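You operate a simulated robot arm through the tools that you are given. There is no shell and no other tool.

The job below is to be done with a simulated robot arm. You get a single attempt, and the scene is never put back.

JOB
Top up the green vial to about its line, then cap it and press the cap home.
Fine: close the water lever before capping; take the cap of the vial's own colour; the vial stays under the cap press.

It is judged by the outcome, as a careful person would: the job done as asked, and still so three seconds after it is handed in. It fails if anything else is knocked over, pushed out of place, dropped, spilled or broken. A push-on lid holds only when it is set on centred and level and pressed home; a screw cap is set on level and turned clockwise until tight.

ROBOT AND FRAMES
A 7-joint arm with a two-finger parallel gripper, fixed in place. Base frame: the origin is on the floor under the middle of its stand, x ahead of it, y to its left, z up; the work surface is at about z = 72.2. Readings come in cm, degrees, newtons and seconds.
With the tool pointing down near the work surface it reaches from about 28 to 70 cm from the base axis. Its first joint turns from -166.0 to 166.0 degrees. Payload 1.57 kg.
Tool frame: the origin (TCP) lies between the finger pads and is the grasp point; the fingertips stand 3 cm ahead of it; z points along the fingers, y is the line along which they close. Largest opening 8 cm; finger width 1.7, thickness 1.2; the body of the gripper, 4 by 8.2 cm, starts 8 cm behind the TCP.
Orientation is that of the tool frame in the base frame, as [roll, pitch, yaw] about the fixed x, y, z axes, in that order (R = Rz(yaw) Ry(pitch) Rx(roll)). With the fingers straight down and closing along the base's y, the tool's x points along the base's -x, its y along +y and its z along -z.

CONTROLS
- The arm moves only by the tool apply_moves. Its argument "increments" is a list of rows, each a list of 7 numbers: the turn, a rotation vector about the base's x, y, z in degrees, then the shift along the base's x, y, z in cm, then the opening, from 0 (shut) to 1 (fully open). In form: [[wx, wy, wz, x, y, z, hand], ...]. A call has 1 to 20 rows; each row is the pose to reach, as a shift and turn from the pose commanded when the call began. Rows are played at 5 a second. More than 5 cm and 8.6 degrees between two rows, or a gripper value outside its range, and nothing of the call is played. A pose out of reach is approached as far as the arm can. The call stops where the force on the tool passes 40 N (or 10 N more than at its start, if that is more) or the arm is blocked; 0.2 s more then pass. The fingers move at their own pace (about 7.2 cm/s each) and stop on an object; they squeeze with about 40 N. The grip force told is the motor's: it shows also when the fingers shut on nothing. Time passes only in rows, and 0.2 s behind the last, so rows that repeat a pose let the fingers close. The reply holds the time, the measured pose of the TCP, the force on the tool along the base axes, the opening and the grip force, in the units named above and with some noise, with the torque about the TCP (base axes, N m) and any sound that the robot's microphone picked up, and new pictures: "pictures" is both (left out), scene, wrist or none.
- Cameras (640 x 400 px; columns grow to the right, rows downward): "scene" is fixed at [4.79, -50.08, 128.93]; the picture's right is [0.47, -0.88, 0.00], its down [-0.44, -0.24, -0.87] and it looks along [0.76, 0.41, -0.50] (base axes); focal length 310 px, centre (320, 200). "wrist" rides on the gripper at [7.2, -0.7, -12.2] in the tool frame; the picture's right is [0.09, 1.00, 0.00], its down [-0.84, 0.08, -0.54] and it looks along [-0.54, 0.05, 0.84] (tool axes); focal length 238 px, centre (320, 200). There is no depth. A picture from a camera that has moved, and an enlarged one, comes with that camera's place and axes in the base frame and with its lens.
- raise_lower(by): slides the trunk up (or, below 0, down) by that many cm; the arm rides with it, the base frame stays. It gives what a move gives, with no picture.
- zoom(camera, box): a new picture of the part [left, top, right, bottom] of that camera's present view, enlarged. The clock stands still meanwhile.
- close_job(): hands the job in; it is judged then, once.

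Nothing tells you positions but the pictures and the camera data. Unless the task says otherwise, let go and move clear before handing in.

The tools are called as name(argument=value, ...) on one line, values as JSON. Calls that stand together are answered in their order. apply_moves: Moves the arm, as the interface text tells. Its arguments: {"type":"object","properties":{"increments":{"type":"array","items":{"type":"array","items":{"type":"number"}}},"pictures":{"type":"string","enum":["both","scene","wrist","none"]}},"required":["increments"]} The other tools are called the same way: raise_lower (by) moves the trunk up or down; zoom (camera, box) takes an enlarged picture of a part of a camera's view; close_job () hands the job in.

At the start:

```text
time_s: 0.0
ee_pos: [43.36, -25.97, 111.85]
ee_rot: [-180.0, 0.0, -179.9]
contact_force: [-0.9, -0.3, -0.7]
wrist_torque: [0.01, -0.03, 0.02]
grip_width: 7.98
finger_force: 0.2
trunk travel left (down, up): [-27.5, 20.5]
```

scene: 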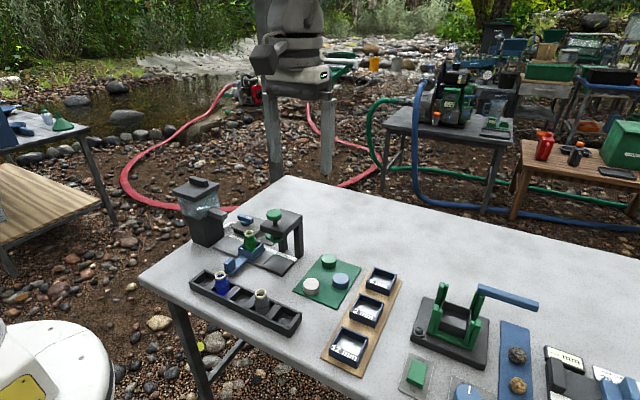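
wrist: 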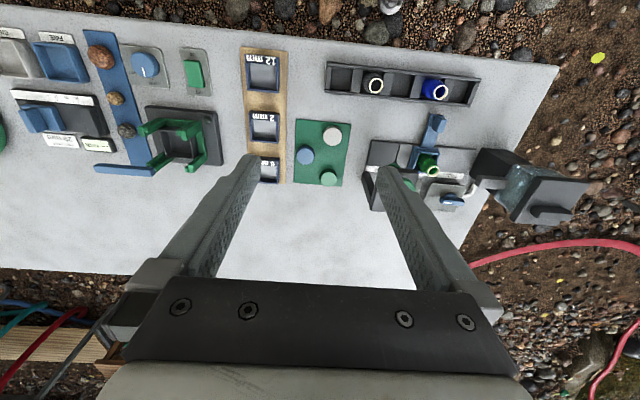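

I see a table with a vial rack, a filling station (tank, lever, a vial in a fixture under what seems to be a press), a mat of caps, and other gear. I'll enlarge the views first to work out what is where.

zoom(camera="scene", box=[160, 160, 320, 280])

zoom(camera="scene", box=[220, 190, 310, 280])

zoom(camera="wrist", box=[340, 80, 600, 240])

zoom(camera="scene", box=[280, 240, 400, 315])

```text
3.33 times, centred on (240, 220) of scene
camera zoom: at [4.79, -50.08, 128.93], right [0.47, -0.88, 0.0], down [-0.44, -0.24, -0.87], along [0.76, 0.41, -0.5], focal length 1034 px, centre (587, 133)
```

zoom: 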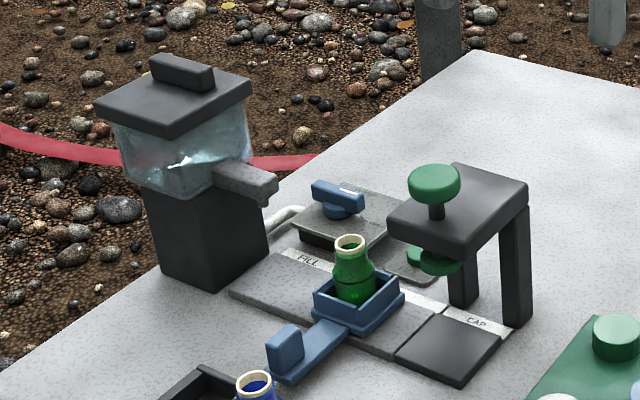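

```text
4.44 times, centred on (265, 235) of scene
camera zoom: at [4.79, -50.08, 128.93], right [0.47, -0.88, 0.0], down [-0.44, -0.24, -0.87], along [0.76, 0.41, -0.5], focal length 1379 px, centre (564, 44)
```

zoom: 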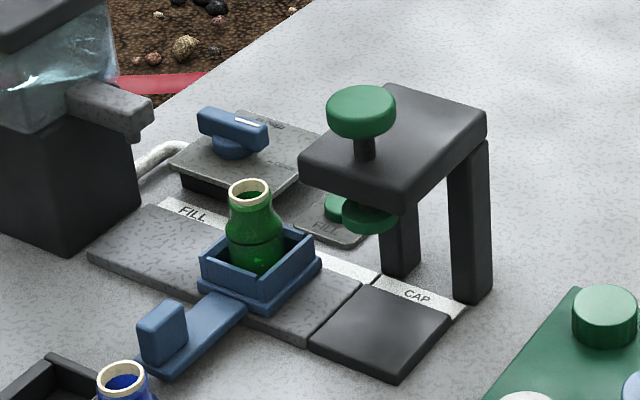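

```text
2.46 times, centred on (470, 160) of wrist
camera zoom: at [36.2, -26.68, 124.12], right [-0.09, 1.0, 0.0], down [0.84, 0.08, 0.54], along [0.54, 0.05, -0.84], focal length 587 px, centre (-49, 298)
```

zoom: 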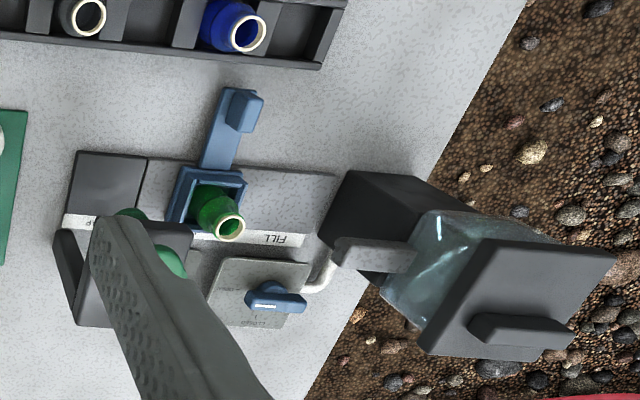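

```text
5.33 times, centred on (340, 278) of scene
camera zoom: at [4.79, -50.08, 128.93], right [0.47, -0.88, 0.0], down [-0.44, -0.24, -0.87], along [0.76, 0.41, -0.5], focal length 1655 px, centre (213, -213)
```

zoom: 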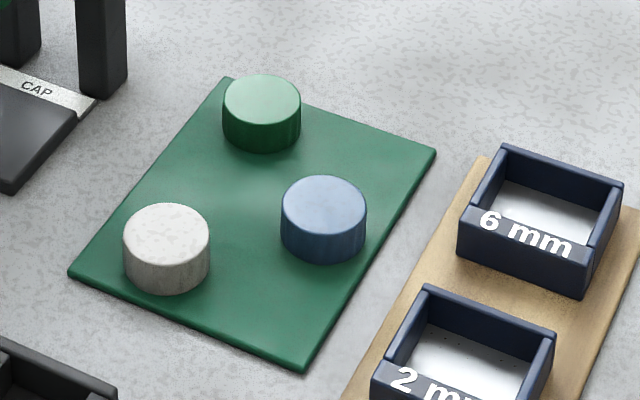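

The blue carriage with the green vial slides between FILL and CAP, and a blue lever sits on a panel behind it. I'll enlarge the lever, the labels, the vial's line and the other panels before moving anything.

zoom(camera="scene", box=[250, 205, 290, 245])

zoom(camera="scene", box=[225, 220, 285, 280])

zoom(camera="wrist", box=[405, 140, 485, 220])

zoom(camera="scene", box=[165, 170, 235, 250])

zoom(camera="scene", box=[390, 270, 640, 400])

```text
10.00 times, centred on (270, 225) of scene
camera zoom: at [4.79, -50.08, 128.93], right [0.47, -0.88, 0.0], down [-0.44, -0.24, -0.87], along [0.76, 0.41, -0.5], focal length 3103 px, centre (820, -50)
```

zoom: 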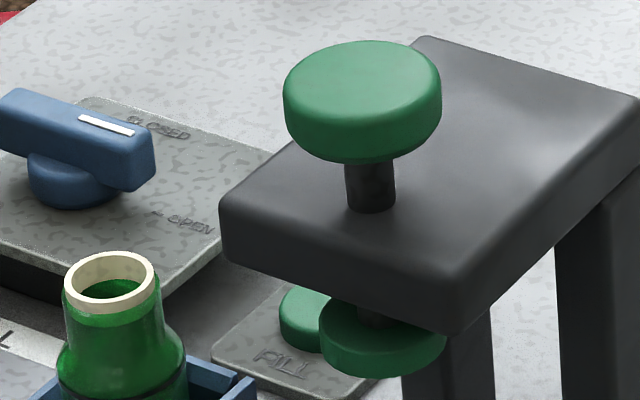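

```text
6.67 times, centred on (255, 250) of scene
camera zoom: at [4.79, -50.08, 128.93], right [0.47, -0.88, 0.0], down [-0.44, -0.24, -0.87], along [0.76, 0.41, -0.5], focal length 2068 px, centre (753, -133)
```

zoom: 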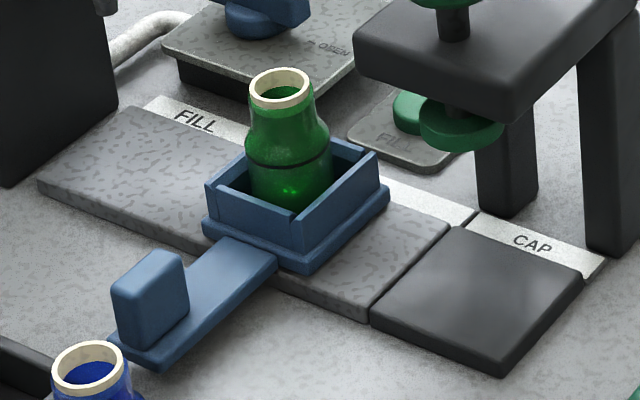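

```text
5.00 times, centred on (445, 180) of wrist
camera zoom: at [36.2, -26.68, 124.12], right [-0.09, 1.0, 0.0], down [0.84, 0.08, 0.54], along [0.54, 0.05, -0.84], focal length 1192 px, centre (-305, 300)
```

zoom: 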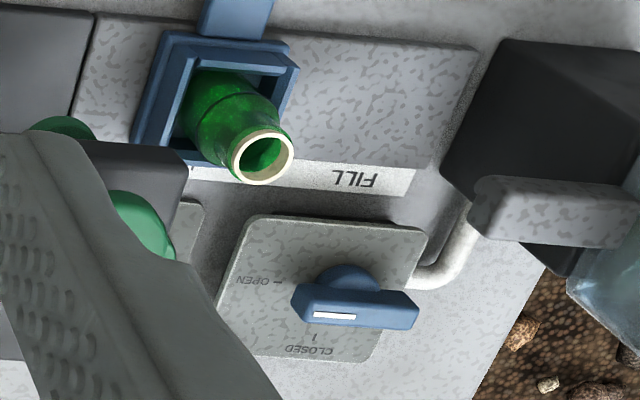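

```text
5.00 times, centred on (200, 210) of scene
camera zoom: at [4.79, -50.08, 128.93], right [0.47, -0.88, 0.0], down [-0.44, -0.24, -0.87], along [0.76, 0.41, -0.5], focal length 1551 px, centre (920, 150)
```

zoom: 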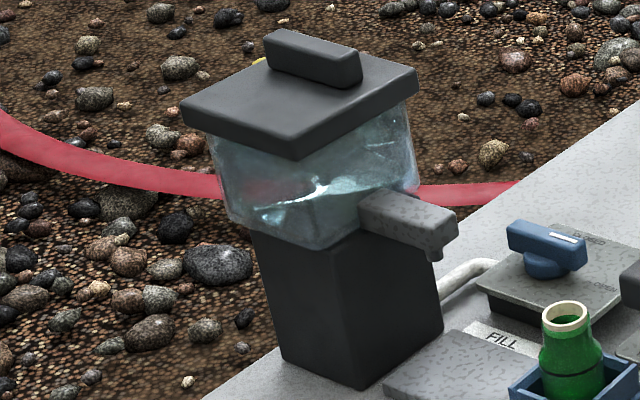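

```text
2.56 times, centred on (515, 335) of scene
camera zoom: at [4.79, -50.08, 128.93], right [0.47, -0.88, 0.0], down [-0.44, -0.24, -0.87], along [0.76, 0.41, -0.5], focal length 794 px, centre (-179, -146)
```

zoom: 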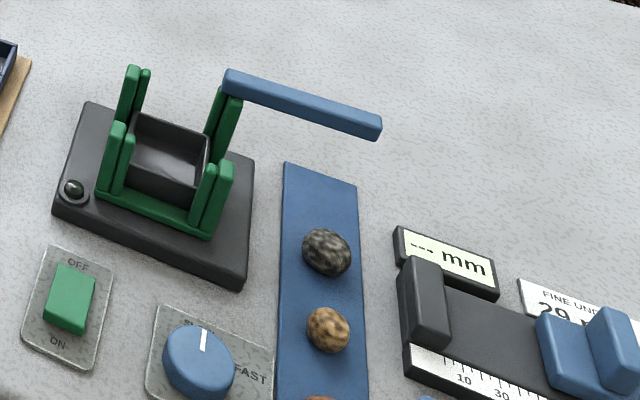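

The lever's white pointer is along -y, which I read as OPEN, and there's a green FILL button at about (62, -2). The carriage tab is near (47.3, -0.7), and the press, with its knob on top, is near (55, -10.5). I'll move above the carriage for a close wrist view.

apply_moves(increments=[[0, 0, 0, 0.6, 3.3, -2, 0.6], [0, 0, 0, 1.3, 6.6, -4, 0.6], [0, 0, 0, 2, 9.9, -6, 0.6], [0, 0, 0, 2.6, 13.2, -8, 0.6], [0, 0, 0, 3.3, 16.5, -10, 0.6], [0, 0, 0, 4, 19.8, -12, 0.6], [0, 0, 0, 4.6, 23, -14, 0.6], [0, 0, 0, 4.6, 23, -14, 0.6]], pictures="both")

```text
time_s: 1.8
ee_pos: [48.12, -3.08, 97.97]
ee_rot: [-179.9, 0.0, -180.0]
contact_force: [0.2, -0.3, -0.2]
wrist_torque: [0.01, 0.01, -0.01]
grip_width: 4.8
finger_force: 0.0
trunk travel left (down, up): [-27.5, 20.5]
camera wrist: at [40.97, -3.68, 110.2], right [-0.09, 1.0, 0.0], down [0.84, 0.08, 0.54], along [0.54, 0.05, -0.84], focal length 238 px, centre (320, 200)
```

scene: 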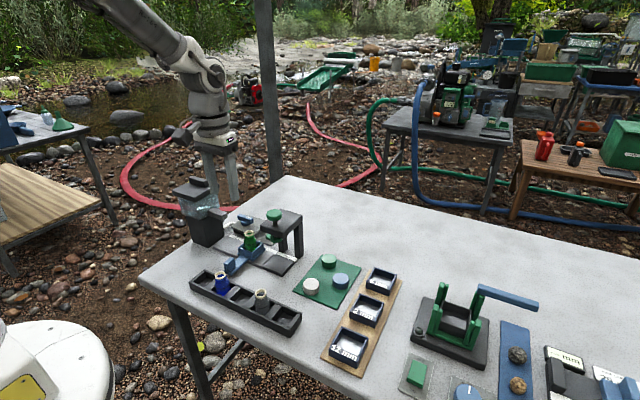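
wrist: 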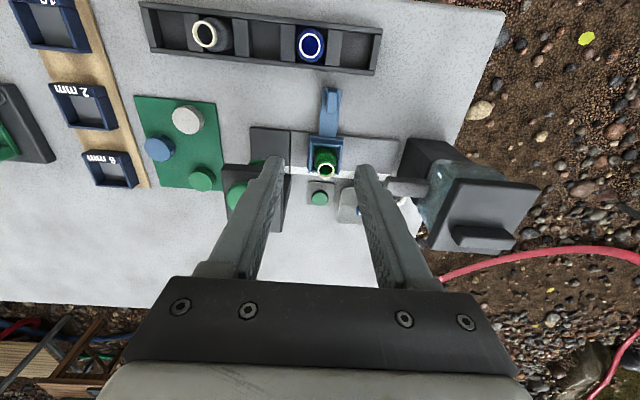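

zoom(camera="wrist", box=[270, 75, 430, 235])

zoom(camera="wrist", box=[130, 80, 290, 220])

```text
2.50 times, centred on (350, 155) of wrist
camera zoom: at [40.97, -3.68, 110.2], right [-0.09, 1.0, 0.0], down [0.84, 0.08, 0.54], along [0.54, 0.05, -0.84], focal length 596 px, centre (245, 312)
```

zoom: 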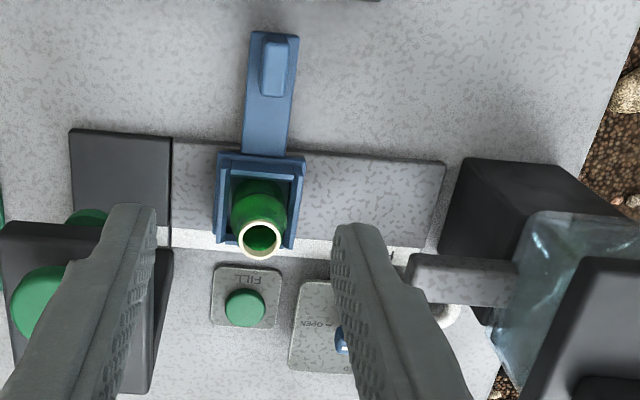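

```text
2.86 times, centred on (210, 150) of wrist
camera zoom: at [40.97, -3.68, 110.2], right [-0.09, 1.0, 0.0], down [0.84, 0.08, 0.54], along [0.54, 0.05, -0.84], focal length 681 px, centre (634, 343)
```

zoom: 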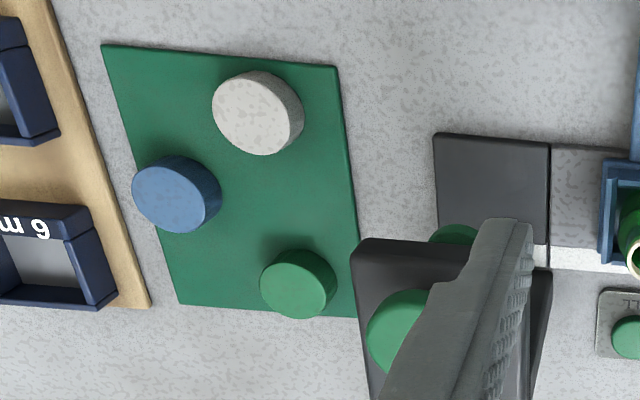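

The tab is close to (46.9, -1.2), and the FILL button is near (63.8, -1.6). I'll descend partway over the tab and check alignment.

apply_moves(increments=[[0, 0, 0, -0.3, 0.5, -4, 0.6], [0, 0, 0, -0.6, 1, -8, 0.6], [0, 0, 0, -0.9, 1.5, -12, 0.6], [0, 0, 0, -1.06, 1.77, -14, 0.6], [0, 0, 0, -1.06, 1.77, -14, 0.6]], pictures="both")

```text
time_s: 3.0
ee_pos: [47.02, -1.3, 83.95]
ee_rot: [180.0, 0.0, 179.9]
contact_force: [-0.2, 1.6, 0.6]
wrist_torque: [0.0, 0.0, 0.0]
grip_width: 4.79
finger_force: 0.1
trunk travel left (down, up): [-27.5, 20.5]
camera wrist: at [39.8, -1.89, 96.17], right [-0.09, 1.0, 0.0], down [0.84, 0.08, 0.54], along [0.54, 0.05, -0.84], focal length 238 px, centre (320, 200)
```

scene: 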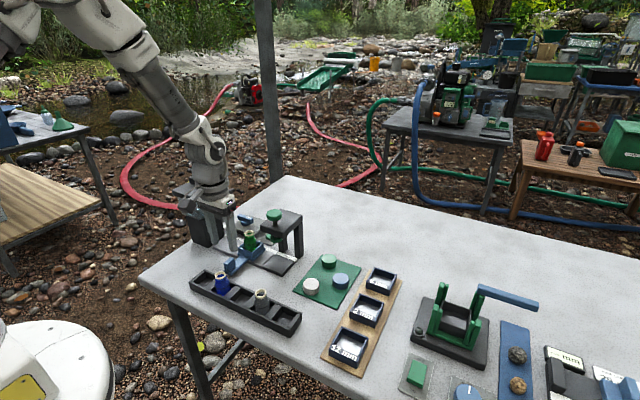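
wrist: 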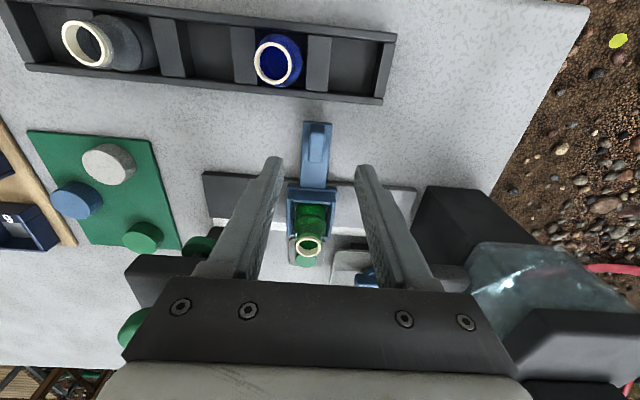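

zoom(camera="wrist", box=[260, 110, 380, 270])

zoom(camera="scene", box=[190, 200, 290, 290])

```text
2.50 times, centred on (320, 190) of wrist
camera zoom: at [39.8, -1.89, 96.17], right [-0.09, 1.0, 0.0], down [0.84, 0.08, 0.54], along [0.54, 0.05, -0.84], focal length 596 px, centre (320, 225)
```

zoom: 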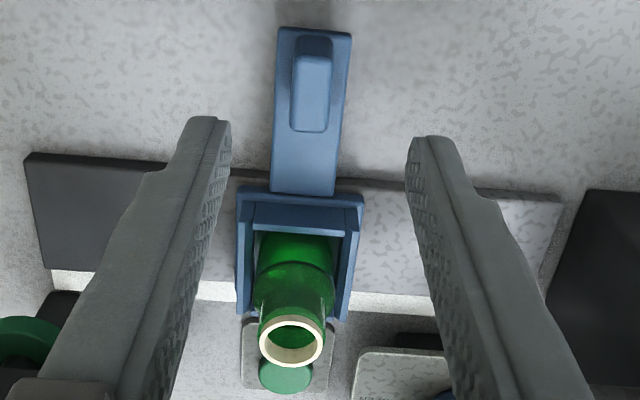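

```text
4.44 times, centred on (240, 245) of scene
camera zoom: at [4.79, -50.08, 128.93], right [0.47, -0.88, 0.0], down [-0.44, -0.24, -0.87], along [0.76, 0.41, -0.5], focal length 1379 px, centre (676, 0)
```

zoom: 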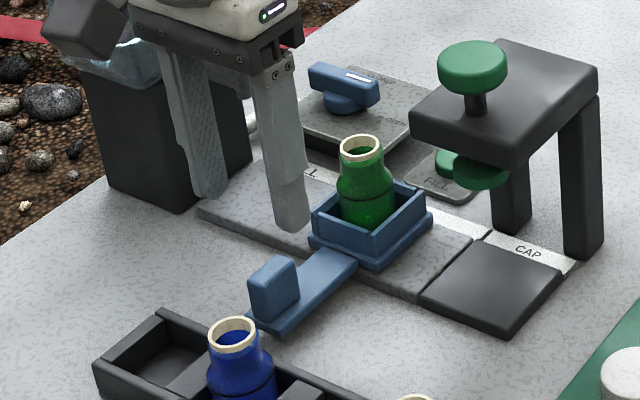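

apply_moves(increments=[[0, 0, 0, 0, -0.15, -3, 0.6], [0, 0, 0, 0, -0.15, -6, 0.6], [0, 0, 0, 0, -0.15, -6.1, 0.6], [0, 0, 0, 0, -0.15, -6.1, 0.0], [0, 0, 0, 0, -0.15, -6.1, 0.0], [0, 0, 0, 0, -0.15, -6.1, 0.0], [0, 0, 0, 0, -0.15, -6.1, 0.0]], pictures="both")

```text
time_s: 4.6
ee_pos: [46.87, -1.41, 77.8]
ee_rot: [179.9, 0.1, -180.0]
contact_force: [0.2, -0.7, -3.1]
wrist_torque: [-0.03, -0.5, -0.01]
grip_width: 1.36
finger_force: 30.6
trunk travel left (down, up): [-27.5, 20.5]
camera wrist: at [39.77, -2.07, 89.96], right [-0.09, 1.0, 0.0], down [0.84, 0.08, 0.54], along [0.54, 0.05, -0.84], focal length 238 px, centre (320, 200)
```

scene: 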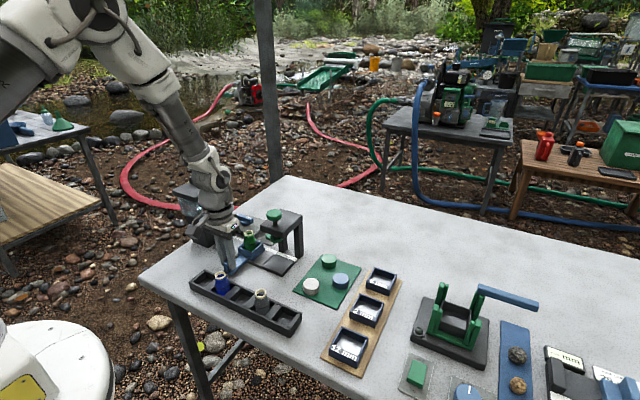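
wrist: 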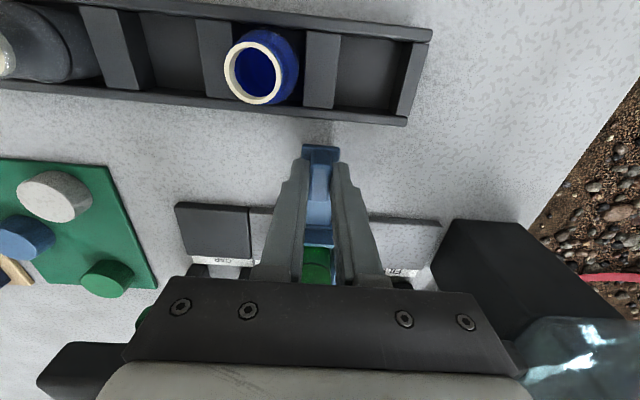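

I've got the tab gripped (1.36 cm). I'll slide the carriage slowly along +y toward FILL.

apply_moves(increments=[[0, 0, 0, 0, 0.5, 0, 0.0], [0, 0, 0, 0, 1.2, 0, 0.0], [0, 0, 0, 0, 2.0, 0, 0.0], [0, 0, 0, 0, 2.8, 0, 0.0], [0, 0, 0, 0, 3.6, 0, 0.0], [0, 0, 0, 0, 4.4, 0, 0.0], [0, 0, 0, 0, 5.2, 0, 0.0], [0, 0, 0, 0, 5.8, 0, 0.0], [0, 0, 0, 0, 6.2, 0, 0.0], [0, 0, 0, 0, 6.4, 0, 0.0]], pictures="both")

```text
time_s: 6.8
ee_pos: [46.96, 5.03, 77.75]
ee_rot: [180.0, -0.1, 179.9]
contact_force: [3.8, -1.1, -10.6]
wrist_torque: [-0.02, 0.3, 0.04]
grip_width: 1.37
finger_force: 30.3
trunk travel left (down, up): [-27.5, 20.5]
camera wrist: at [39.78, 4.28, 89.99], right [-0.09, 1.0, 0.0], down [0.84, 0.08, 0.54], along [0.54, 0.05, -0.84], focal length 238 px, centre (320, 200)
```

scene: 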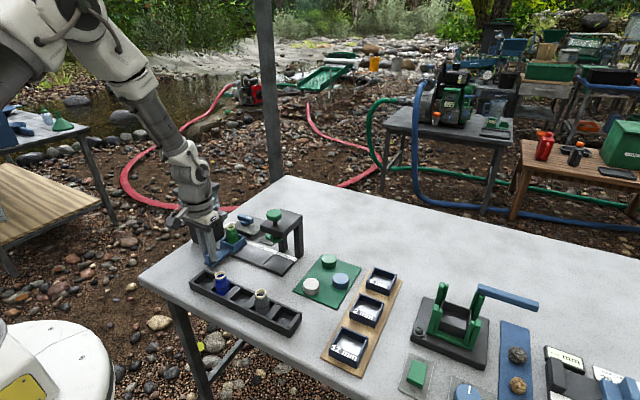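
wrist: 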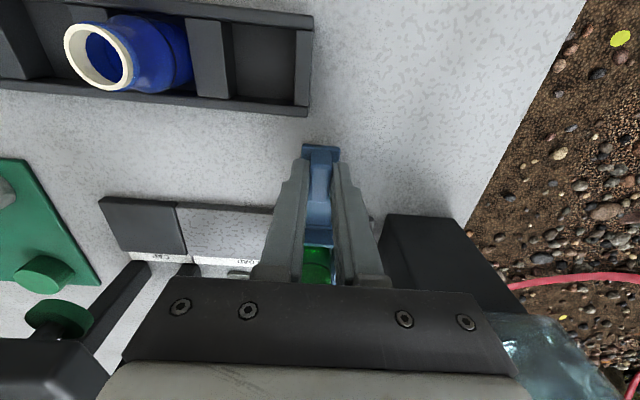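

zoom(camera="scene", box=[180, 190, 280, 280])

zoom(camera="wrist", box=[160, 190, 440, 290])

```text
4.44 times, centred on (230, 235) of scene
camera zoom: at [4.79, -50.08, 128.93], right [0.47, -0.88, 0.0], down [-0.44, -0.24, -0.87], along [0.76, 0.41, -0.5], focal length 1379 px, centre (720, 44)
```

zoom: 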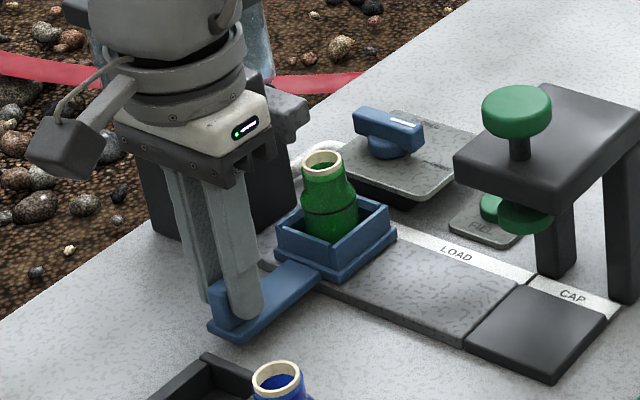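

```text
2.29 times, centred on (300, 240) of wrist
camera zoom: at [39.78, 4.28, 89.99], right [-0.09, 1.0, 0.0], down [0.84, 0.08, 0.54], along [0.54, 0.05, -0.84], focal length 545 px, centre (366, 109)
```

zoom: 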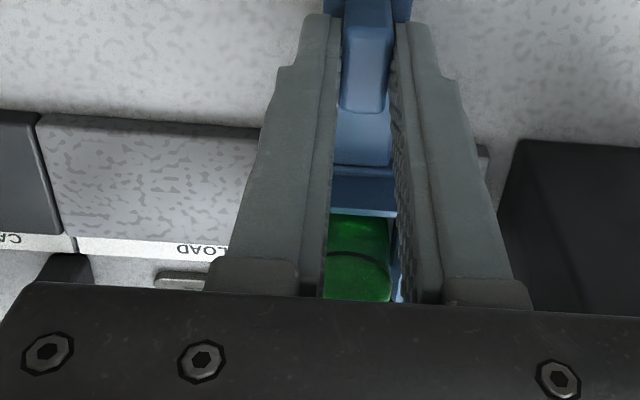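

The labels read FILL, LOAD, CAP at roughly y = 7.5, -1.4 and -10.4. I'll slide the last stretch to FILL.

apply_moves(increments=[[0, 0, 0, 0, 0.6, 0, 0.0], [0, 0, 0, 0, 1.2, 0, 0.0], [0, 0, 0, 0, 1.8, 0, 0.0], [0, 0, 0, 0, 2.3, 0, 0.0], [0, 0, 0, 0, 2.6, 0, 0.0], [0, 0, 0, 0, 2.6, 0, 0.0]], pictures="both")

zoom(camera="scene", box=[180, 190, 270, 270])

```text
time_s: 8.2
ee_pos: [46.83, 7.56, 77.78]
ee_rot: [-179.9, 0.0, -180.0]
contact_force: [5.8, -7.3, -6.5]
wrist_torque: [-0.12, -0.38, 0.04]
grip_width: 1.36
finger_force: 30.4
trunk travel left (down, up): [-27.5, 20.5]
camera wrist: at [39.75, 6.86, 89.98], right [-0.09, 1.0, 0.0], down [0.84, 0.08, 0.54], along [0.54, 0.05, -0.84], focal length 238 px, centre (320, 200)
```

scene: 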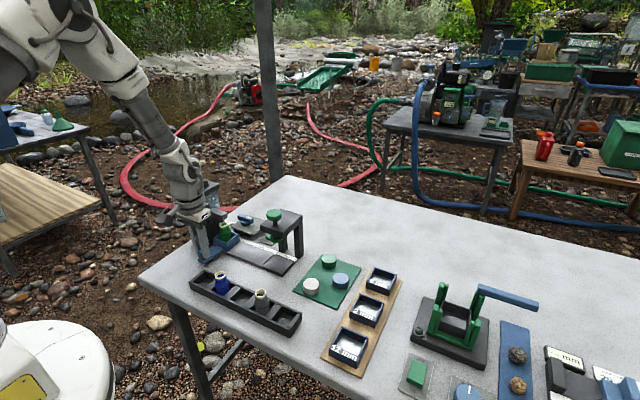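
wrist: 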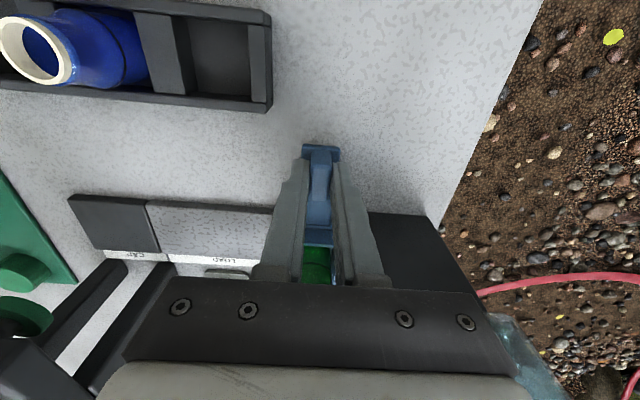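

```text
5.00 times, centred on (225, 230) of scene
camera zoom: at [4.79, -50.08, 128.93], right [0.47, -0.88, 0.0], down [-0.44, -0.24, -0.87], along [0.76, 0.41, -0.5], focal length 1551 px, centre (795, 50)
```

zoom: 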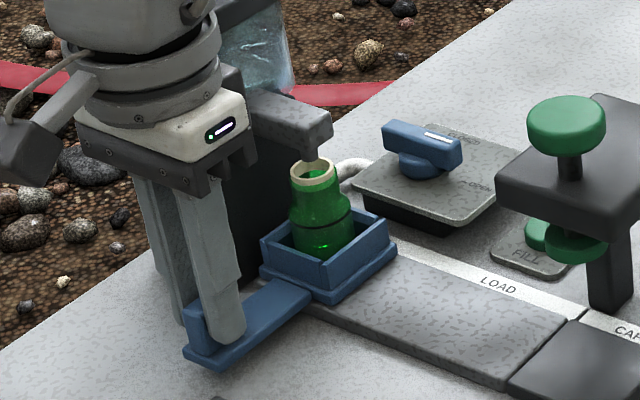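

zoom(camera="scene", box=[225, 205, 265, 245])

zoom(camera="wrist", box=[60, 180, 340, 290])

```text
10.00 times, centred on (245, 225) of scene
camera zoom: at [4.79, -50.08, 128.93], right [0.47, -0.88, 0.0], down [-0.44, -0.24, -0.87], along [0.76, 0.41, -0.5], focal length 3103 px, centre (1070, -50)
```

zoom: 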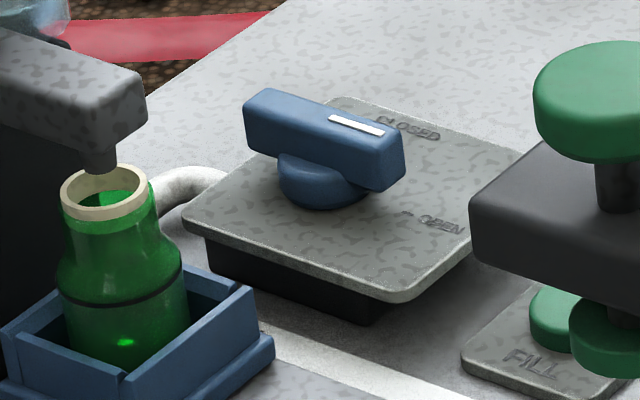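

```text
2.29 times, centred on (200, 235) of wrist
camera zoom: at [39.75, 6.86, 89.98], right [-0.09, 1.0, 0.0], down [0.84, 0.08, 0.54], along [0.54, 0.05, -0.84], focal length 545 px, centre (594, 120)
```

zoom: 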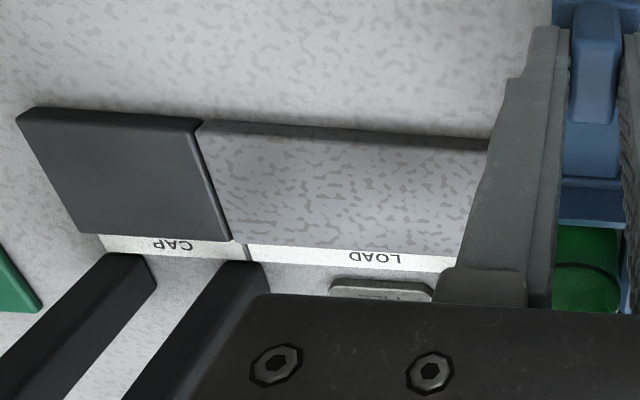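

The vial mouth sits right under the spout nozzle. I'll release the tab, rise clear, and look at the vial's present level.

apply_moves(increments=[[0, 0, 0, 0, 0, 0, 0.35], [0, 0, 0, 0, 0, 0, 0.35], [0, 0, 0, 0, 0, 3, 0.35], [0, 0, 0, 0, 0, 7, 0.35], [0, 0, 0, 0, -2, 11, 0.35], [0, 0, 0, 0, -5, 14, 0.35], [0, 0, 0, 0, -8, 16, 0.2], [0, 0, 0, 3, -9, 17, 0], [0, 0, 0, 7, -9, 17, 0], [0, 0, 0, 11, -9, 17, 0], [0, 0, 0, 15, -9, 17, 0], [0, 0, 0, 17, -9, 17, 0], [0, 0, 0, 17, -9, 17, 0]], pictures="both")

zoom(camera="scene", box=[215, 210, 265, 260])

zoom(camera="wrist", box=[260, 100, 420, 240])

```text
time_s: 11.0
ee_pos: [63.86, -1.38, 94.69]
ee_rot: [-180.0, 0.0, -179.9]
contact_force: [-0.6, 0.4, -0.3]
wrist_torque: [0.0, -0.03, 0.01]
grip_width: 0.0
finger_force: 21.5
trunk travel left (down, up): [-27.5, 20.5]
camera wrist: at [56.75, -2.05, 106.86], right [-0.09, 1.0, 0.0], down [0.84, 0.08, 0.54], along [0.54, 0.05, -0.84], focal length 238 px, centre (320, 200)
```

scene: 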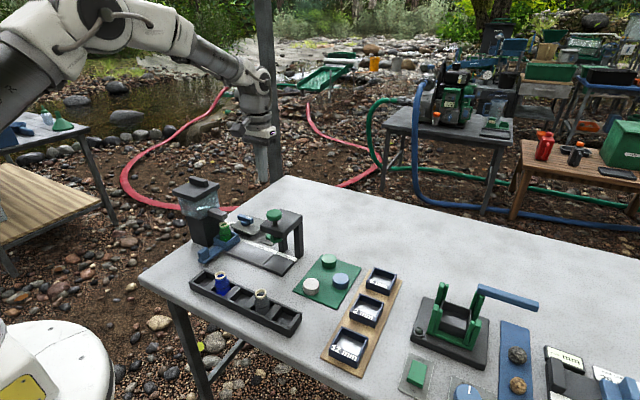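
wrist: 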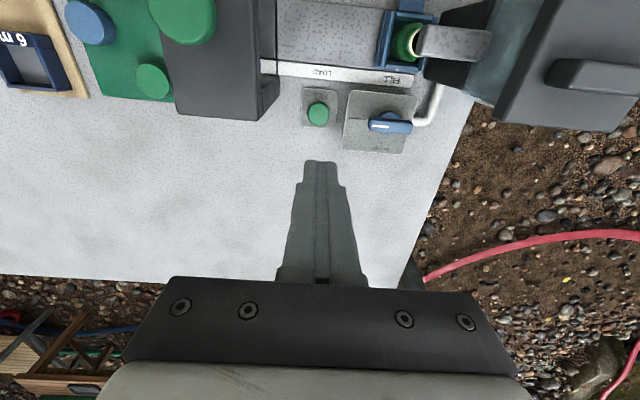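

```text
8.00 times, centred on (240, 235) of scene
camera zoom: at [4.79, -50.08, 128.93], right [0.47, -0.88, 0.0], down [-0.44, -0.24, -0.87], along [0.76, 0.41, -0.5], focal length 2482 px, centre (960, -80)
```

zoom: 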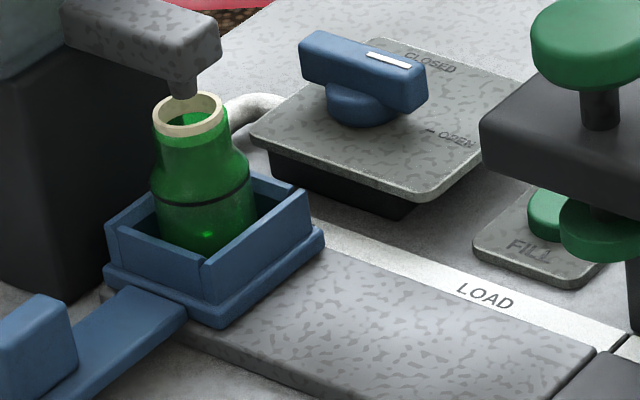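

```text
2.86 times, centred on (340, 170) of wrist
camera zoom: at [56.75, -2.05, 106.86], right [-0.09, 1.0, 0.0], down [0.84, 0.08, 0.54], along [0.54, 0.05, -0.84], focal length 681 px, centre (263, 286)
```

zoom: 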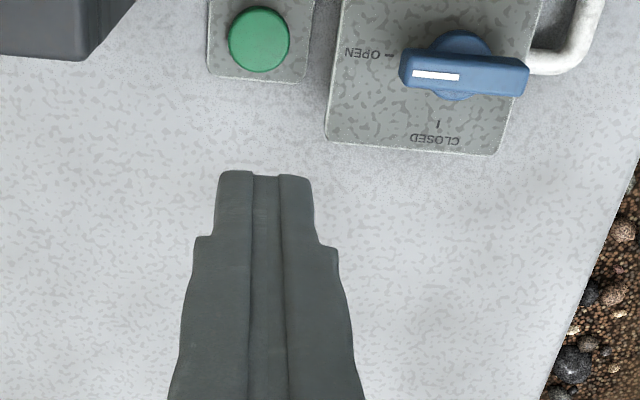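

The lever is clearly on OPEN and the vial holds little water so far. I'll lower the closed fingertips over the FILL button and check height.

apply_moves(increments=[[0, 0, 0, 0.2, -0.1, -4, 0], [0, 0, 0, 0.3, -0.15, -8, 0], [0, 0, 0, 0.3, -0.15, -12, 0], [0, 0, 0, 0.3, -0.15, -15, 0], [0, 0, 0, 0.3, -0.15, -16, 0], [0, 0, 0, 0.3, -0.15, -16, 0]], pictures="both")

zoom(camera="scene", box=[220, 190, 300, 270])

zoom(camera="wrist", box=[260, 120, 420, 260])

```text
time_s: 12.4
ee_pos: [64.26, -1.35, 78.76]
ee_rot: [-179.9, 0.0, -179.9]
contact_force: [-0.2, -0.1, -0.6]
wrist_torque: [-0.05, -0.03, -0.04]
grip_width: 0.0
finger_force: 21.2
trunk travel left (down, up): [-27.5, 20.5]
camera wrist: at [57.0, -2.17, 90.97], right [-0.09, 1.0, 0.0], down [0.84, 0.08, 0.54], along [0.54, 0.05, -0.84], focal length 238 px, centre (320, 200)
```

scene: 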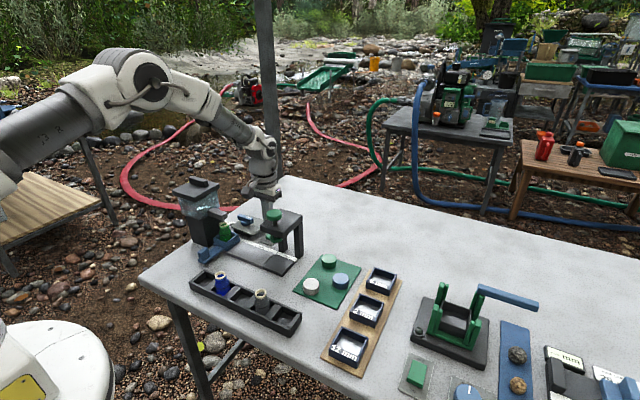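
wrist: 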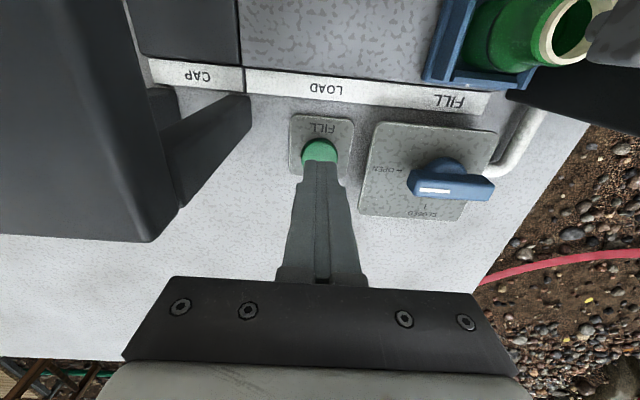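

```text
5.00 times, centred on (260, 230) of scene
camera zoom: at [4.79, -50.08, 128.93], right [0.47, -0.88, 0.0], down [-0.44, -0.24, -0.87], along [0.76, 0.41, -0.5], focal length 1551 px, centre (620, 50)
```

zoom: 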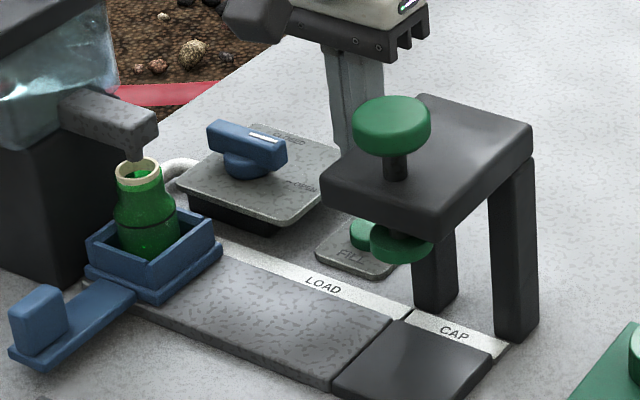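

```text
2.86 times, centred on (340, 190) of wrist
camera zoom: at [57.0, -2.17, 90.97], right [-0.09, 1.0, 0.0], down [0.84, 0.08, 0.54], along [0.54, 0.05, -0.84], focal length 681 px, centre (263, 229)
```

zoom: 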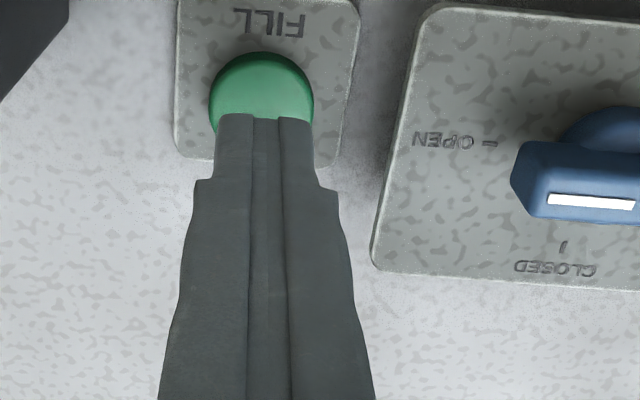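

apply_moves(increments=[[0, 0, 0, -0.1, -0.1, -0.8, 0], [0, 0, 0, -0.1, -0.1, -1.3, 0]], pictures="wrist")

zoom(camera="wrist", box=[260, 120, 420, 260])

```text
time_s: 13.0
ee_pos: [63.99, -1.63, 77.49]
ee_rot: [-180.0, 0.0, -180.0]
contact_force: [0.1, 0.2, -0.6]
wrist_torque: [-0.05, 0.01, -0.01]
grip_width: 0.0
finger_force: 21.7
trunk travel left (down, up): [-27.5, 20.5]
camera wrist: at [56.92, -2.32, 89.72], right [-0.09, 1.0, 0.0], down [0.84, 0.08, 0.54], along [0.54, 0.05, -0.84], focal length 238 px, centre (320, 200)
```

wrist: 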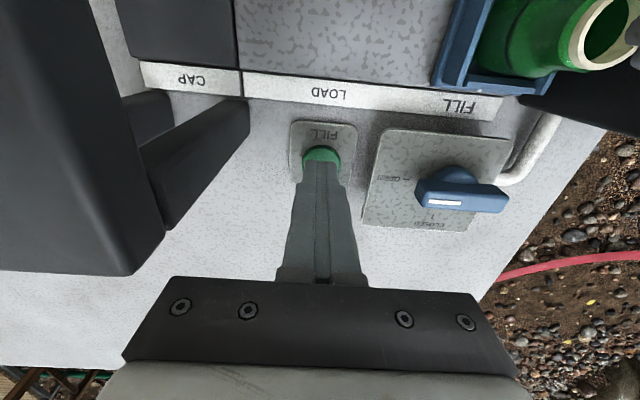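

```text
2.86 times, centred on (340, 190) of wrist
camera zoom: at [56.92, -2.32, 89.72], right [-0.09, 1.0, 0.0], down [0.84, 0.08, 0.54], along [0.54, 0.05, -0.84], focal length 681 px, centre (263, 229)
```

zoom: 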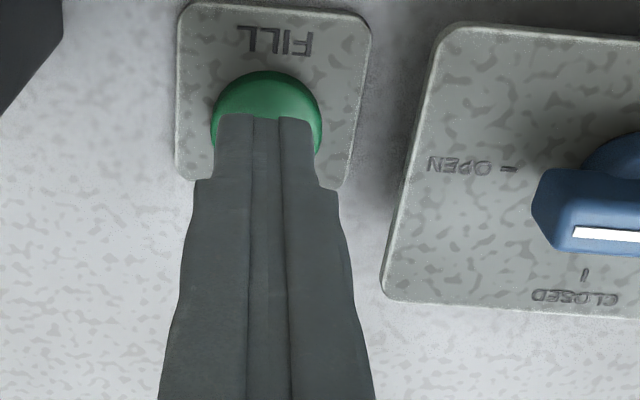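

apply_moves(increments=[[0, 0, 0, 0, 0, -0.4, 0]], pictures="none")

```text
time_s: 13.4
ee_pos: [63.95, -1.57, 77.05]
ee_rot: [179.8, 0.0, 180.0]
contact_force: [0.3, 0.1, 0.3]
wrist_torque: [0.02, 0.0, -0.01]
grip_width: 0.0
finger_force: 21.3
trunk travel left (down, up): [-27.5, 20.5]
```

apply_moves(increments=[[0, 0, 0, 0, 0, -0.3, 0]], pictures="none")

```text
time_s: 13.8
ee_pos: [64.09, -1.61, 76.84]
ee_rot: [180.0, 0.1, -180.0]
contact_force: [0.0, 0.0, 0.3]
wrist_torque: [-0.02, -0.01, 0.0]
grip_width: 0.0
finger_force: 21.0
trunk travel left (down, up): [-27.5, 20.5]
```

apply_moves(increments=[[0, 0, 0, 0, 0, -0.3, 0]], pictures="scene")

zoom(camera="scene", box=[215, 200, 275, 260])

```text
time_s: 14.2
ee_pos: [63.98, -1.59, 76.5]
ee_rot: [180.0, 0.0, 180.0]
contact_force: [-0.2, -0.1, 0.6]
wrist_torque: [0.03, 0.02, -0.01]
grip_width: 0.01
finger_force: 21.1
trunk travel left (down, up): [-27.5, 20.5]
```

scene: 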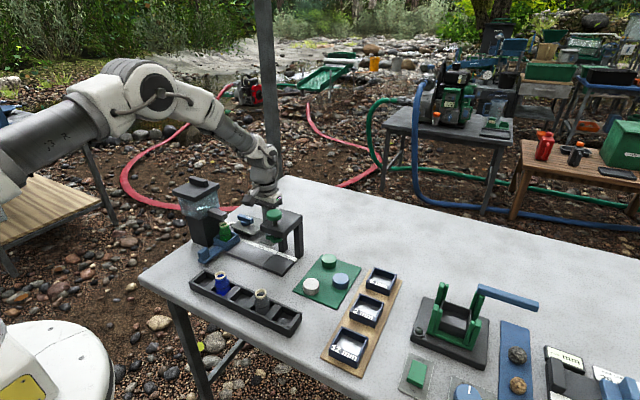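

```text
6.67 times, centred on (245, 230) of scene
camera zoom: at [4.79, -50.08, 128.93], right [0.47, -0.88, 0.0], down [-0.44, -0.24, -0.87], along [0.76, 0.41, -0.5], focal length 2068 px, centre (820, 0)
```

zoom: 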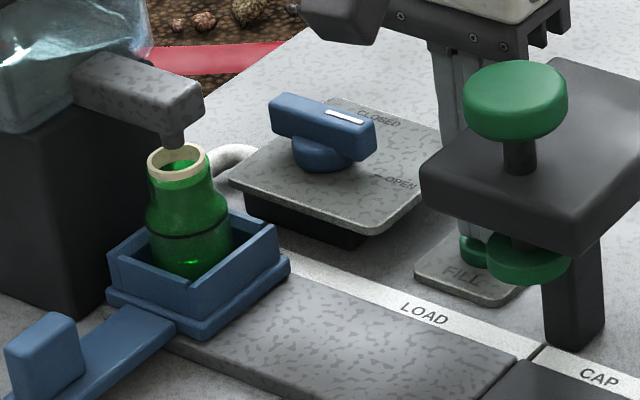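

apply_moves(increments=[[0, 0, 0, 0, 0, -0.3, 0]], pictures="scene")

zoom(camera="scene", box=[215, 200, 275, 260])

```text
time_s: 14.6
ee_pos: [64.07, -1.4, 76.17]
ee_rot: [-180.0, 0.0, 180.0]
contact_force: [-0.6, 0.1, 0.3]
wrist_torque: [0.02, -0.01, 0.01]
grip_width: 0.02
finger_force: 21.2
trunk travel left (down, up): [-27.5, 20.5]
```

scene: 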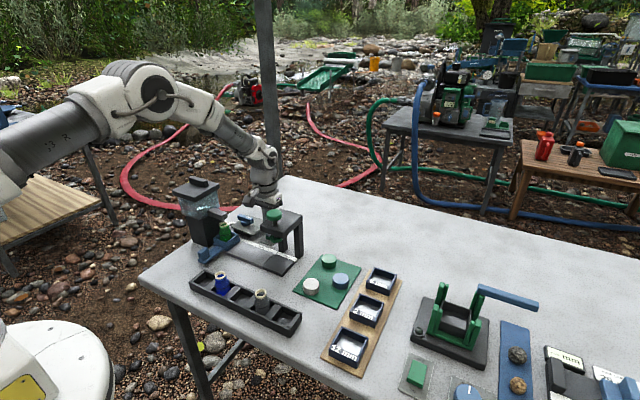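

```text
6.67 times, centred on (245, 230) of scene
camera zoom: at [4.79, -50.08, 128.93], right [0.47, -0.88, 0.0], down [-0.44, -0.24, -0.87], along [0.76, 0.41, -0.5], focal length 2068 px, centre (820, 0)
```

zoom: 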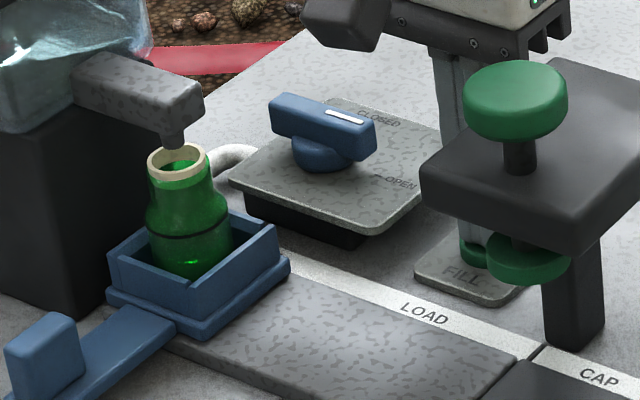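

apply_moves(increments=[[0, 0, 0, 0, 0, -0.2, 0]], pictures="both")

zoom(camera="scene", box=[215, 200, 275, 260])

zoom(camera="wrist", box=[260, 120, 420, 260])

```text
time_s: 15.0
ee_pos: [64.08, -1.59, 76.07]
ee_rot: [-180.0, 0.1, 180.0]
contact_force: [-0.7, 0.7, 2.8]
wrist_torque: [0.02, 0.03, 0.02]
grip_width: 0.0
finger_force: 21.7
trunk travel left (down, up): [-27.5, 20.5]
heard: click
camera wrist: at [56.95, -2.28, 88.24], right [-0.09, 1.0, 0.0], down [0.84, 0.08, 0.54], along [0.54, 0.05, -0.84], focal length 238 px, centre (320, 200)
```

scene: 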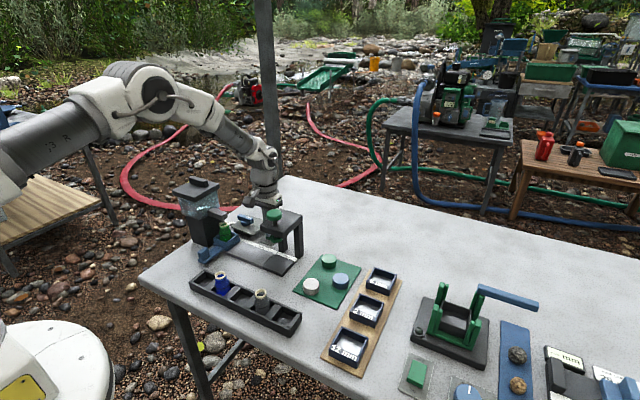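
wrist: 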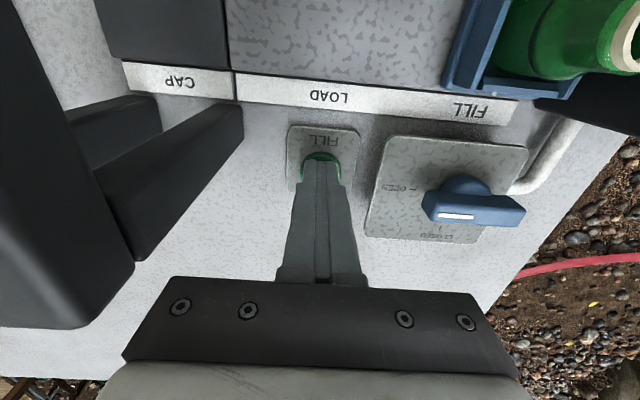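

```text
6.67 times, centred on (245, 230) of scene
camera zoom: at [4.79, -50.08, 128.93], right [0.47, -0.88, 0.0], down [-0.44, -0.24, -0.87], along [0.76, 0.41, -0.5], focal length 2068 px, centre (820, 0)
```

zoom: 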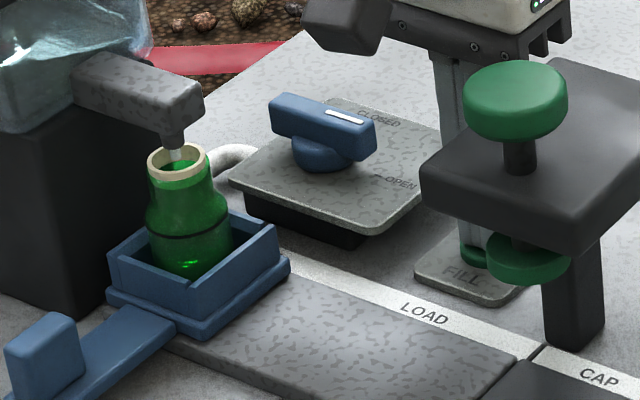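

```text
2.86 times, centred on (340, 190) of wrist
camera zoom: at [56.95, -2.28, 88.24], right [-0.09, 1.0, 0.0], down [0.84, 0.08, 0.54], along [0.54, 0.05, -0.84], focal length 681 px, centre (263, 229)
```

zoom: 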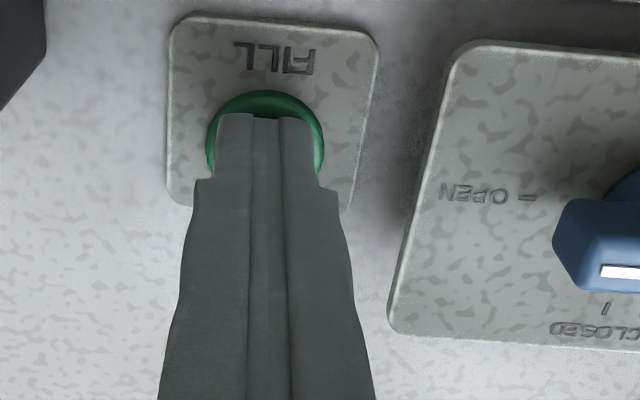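

A click, and water is flowing into the vial. Time stands still between calls, so I'll check the level closely before going on.

zoom(camera="scene", box=[225, 215, 250, 245])

zoom(camera="wrist", box=[470, 0, 640, 110])

```text
13.33 times, centred on (238, 230) of scene
camera zoom: at [4.79, -50.08, 128.93], right [0.47, -0.88, 0.0], down [-0.44, -0.24, -0.87], along [0.76, 0.41, -0.5], focal length 4137 px, centre (1420, -200)
```

zoom: 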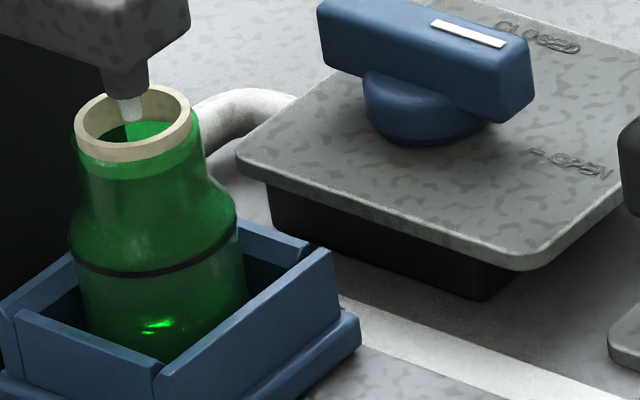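

```text
3.64 times, centred on (555, 55) of wrist
camera zoom: at [56.95, -2.28, 88.24], right [-0.09, 1.0, 0.0], down [0.84, 0.08, 0.54], along [0.54, 0.05, -0.84], focal length 867 px, centre (-534, 727)
```

zoom: 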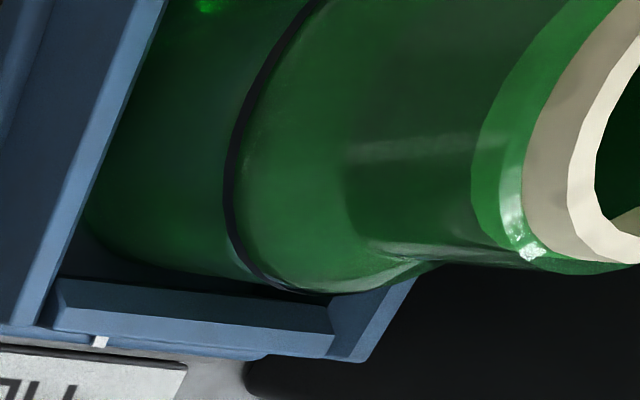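

apply_moves(increments=[[0, 0, 0, 0, 0, 0, 0]], pictures="none")

zoom(camera="scene", box=[225, 215, 250, 245])

```text
time_s: 15.4
ee_pos: [64.13, -1.62, 76.03]
ee_rot: [-179.9, -0.1, 179.9]
contact_force: [-1.3, 1.0, 2.7]
wrist_torque: [0.04, 0.01, 0.01]
grip_width: 0.0
finger_force: 21.4
trunk travel left (down, up): [-27.5, 20.5]
```

```text
13.33 times, centred on (238, 230) of scene
camera zoom: at [4.79, -50.08, 128.93], right [0.47, -0.88, 0.0], down [-0.44, -0.24, -0.87], along [0.76, 0.41, -0.5], focal length 4137 px, centre (1420, -200)
```

zoom: 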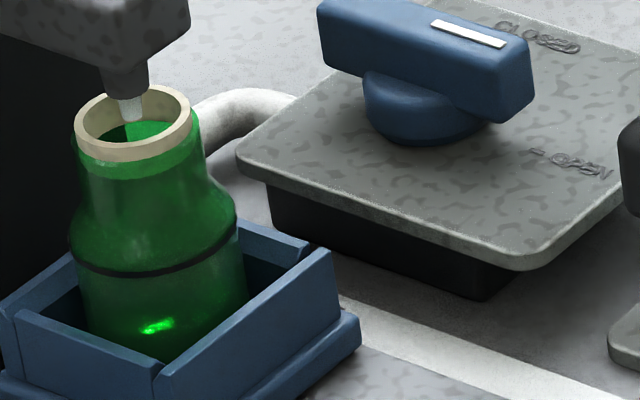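

apply_moves(increments=[[0, 0, 0, 0, 0, 0.6, 0]], pictures="none")

zoom(camera="scene", box=[225, 215, 250, 245])

zoom(camera="wrist", box=[470, 0, 640, 110])

```text
time_s: 15.8
ee_pos: [63.99, -1.67, 76.61]
ee_rot: [-180.0, -0.1, -180.0]
contact_force: [0.5, -0.1, 0.2]
wrist_torque: [0.02, 0.0, 0.02]
grip_width: 0.0
finger_force: 21.3
trunk travel left (down, up): [-27.5, 20.5]
```

```text
13.33 times, centred on (238, 230) of scene
camera zoom: at [4.79, -50.08, 128.93], right [0.47, -0.88, 0.0], down [-0.44, -0.24, -0.87], along [0.76, 0.41, -0.5], focal length 4137 px, centre (1420, -200)
```

zoom: 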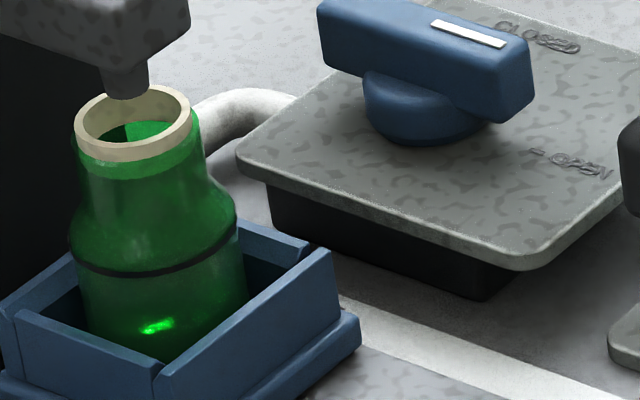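

```text
3.64 times, centred on (555, 55) of wrist
camera zoom: at [56.87, -2.28, 88.77], right [-0.09, 1.0, 0.0], down [0.84, 0.08, 0.54], along [0.54, 0.05, -0.84], focal length 867 px, centre (-534, 727)
```

zoom: 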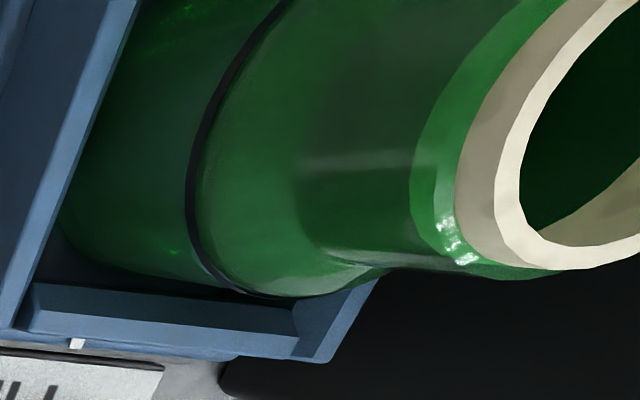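

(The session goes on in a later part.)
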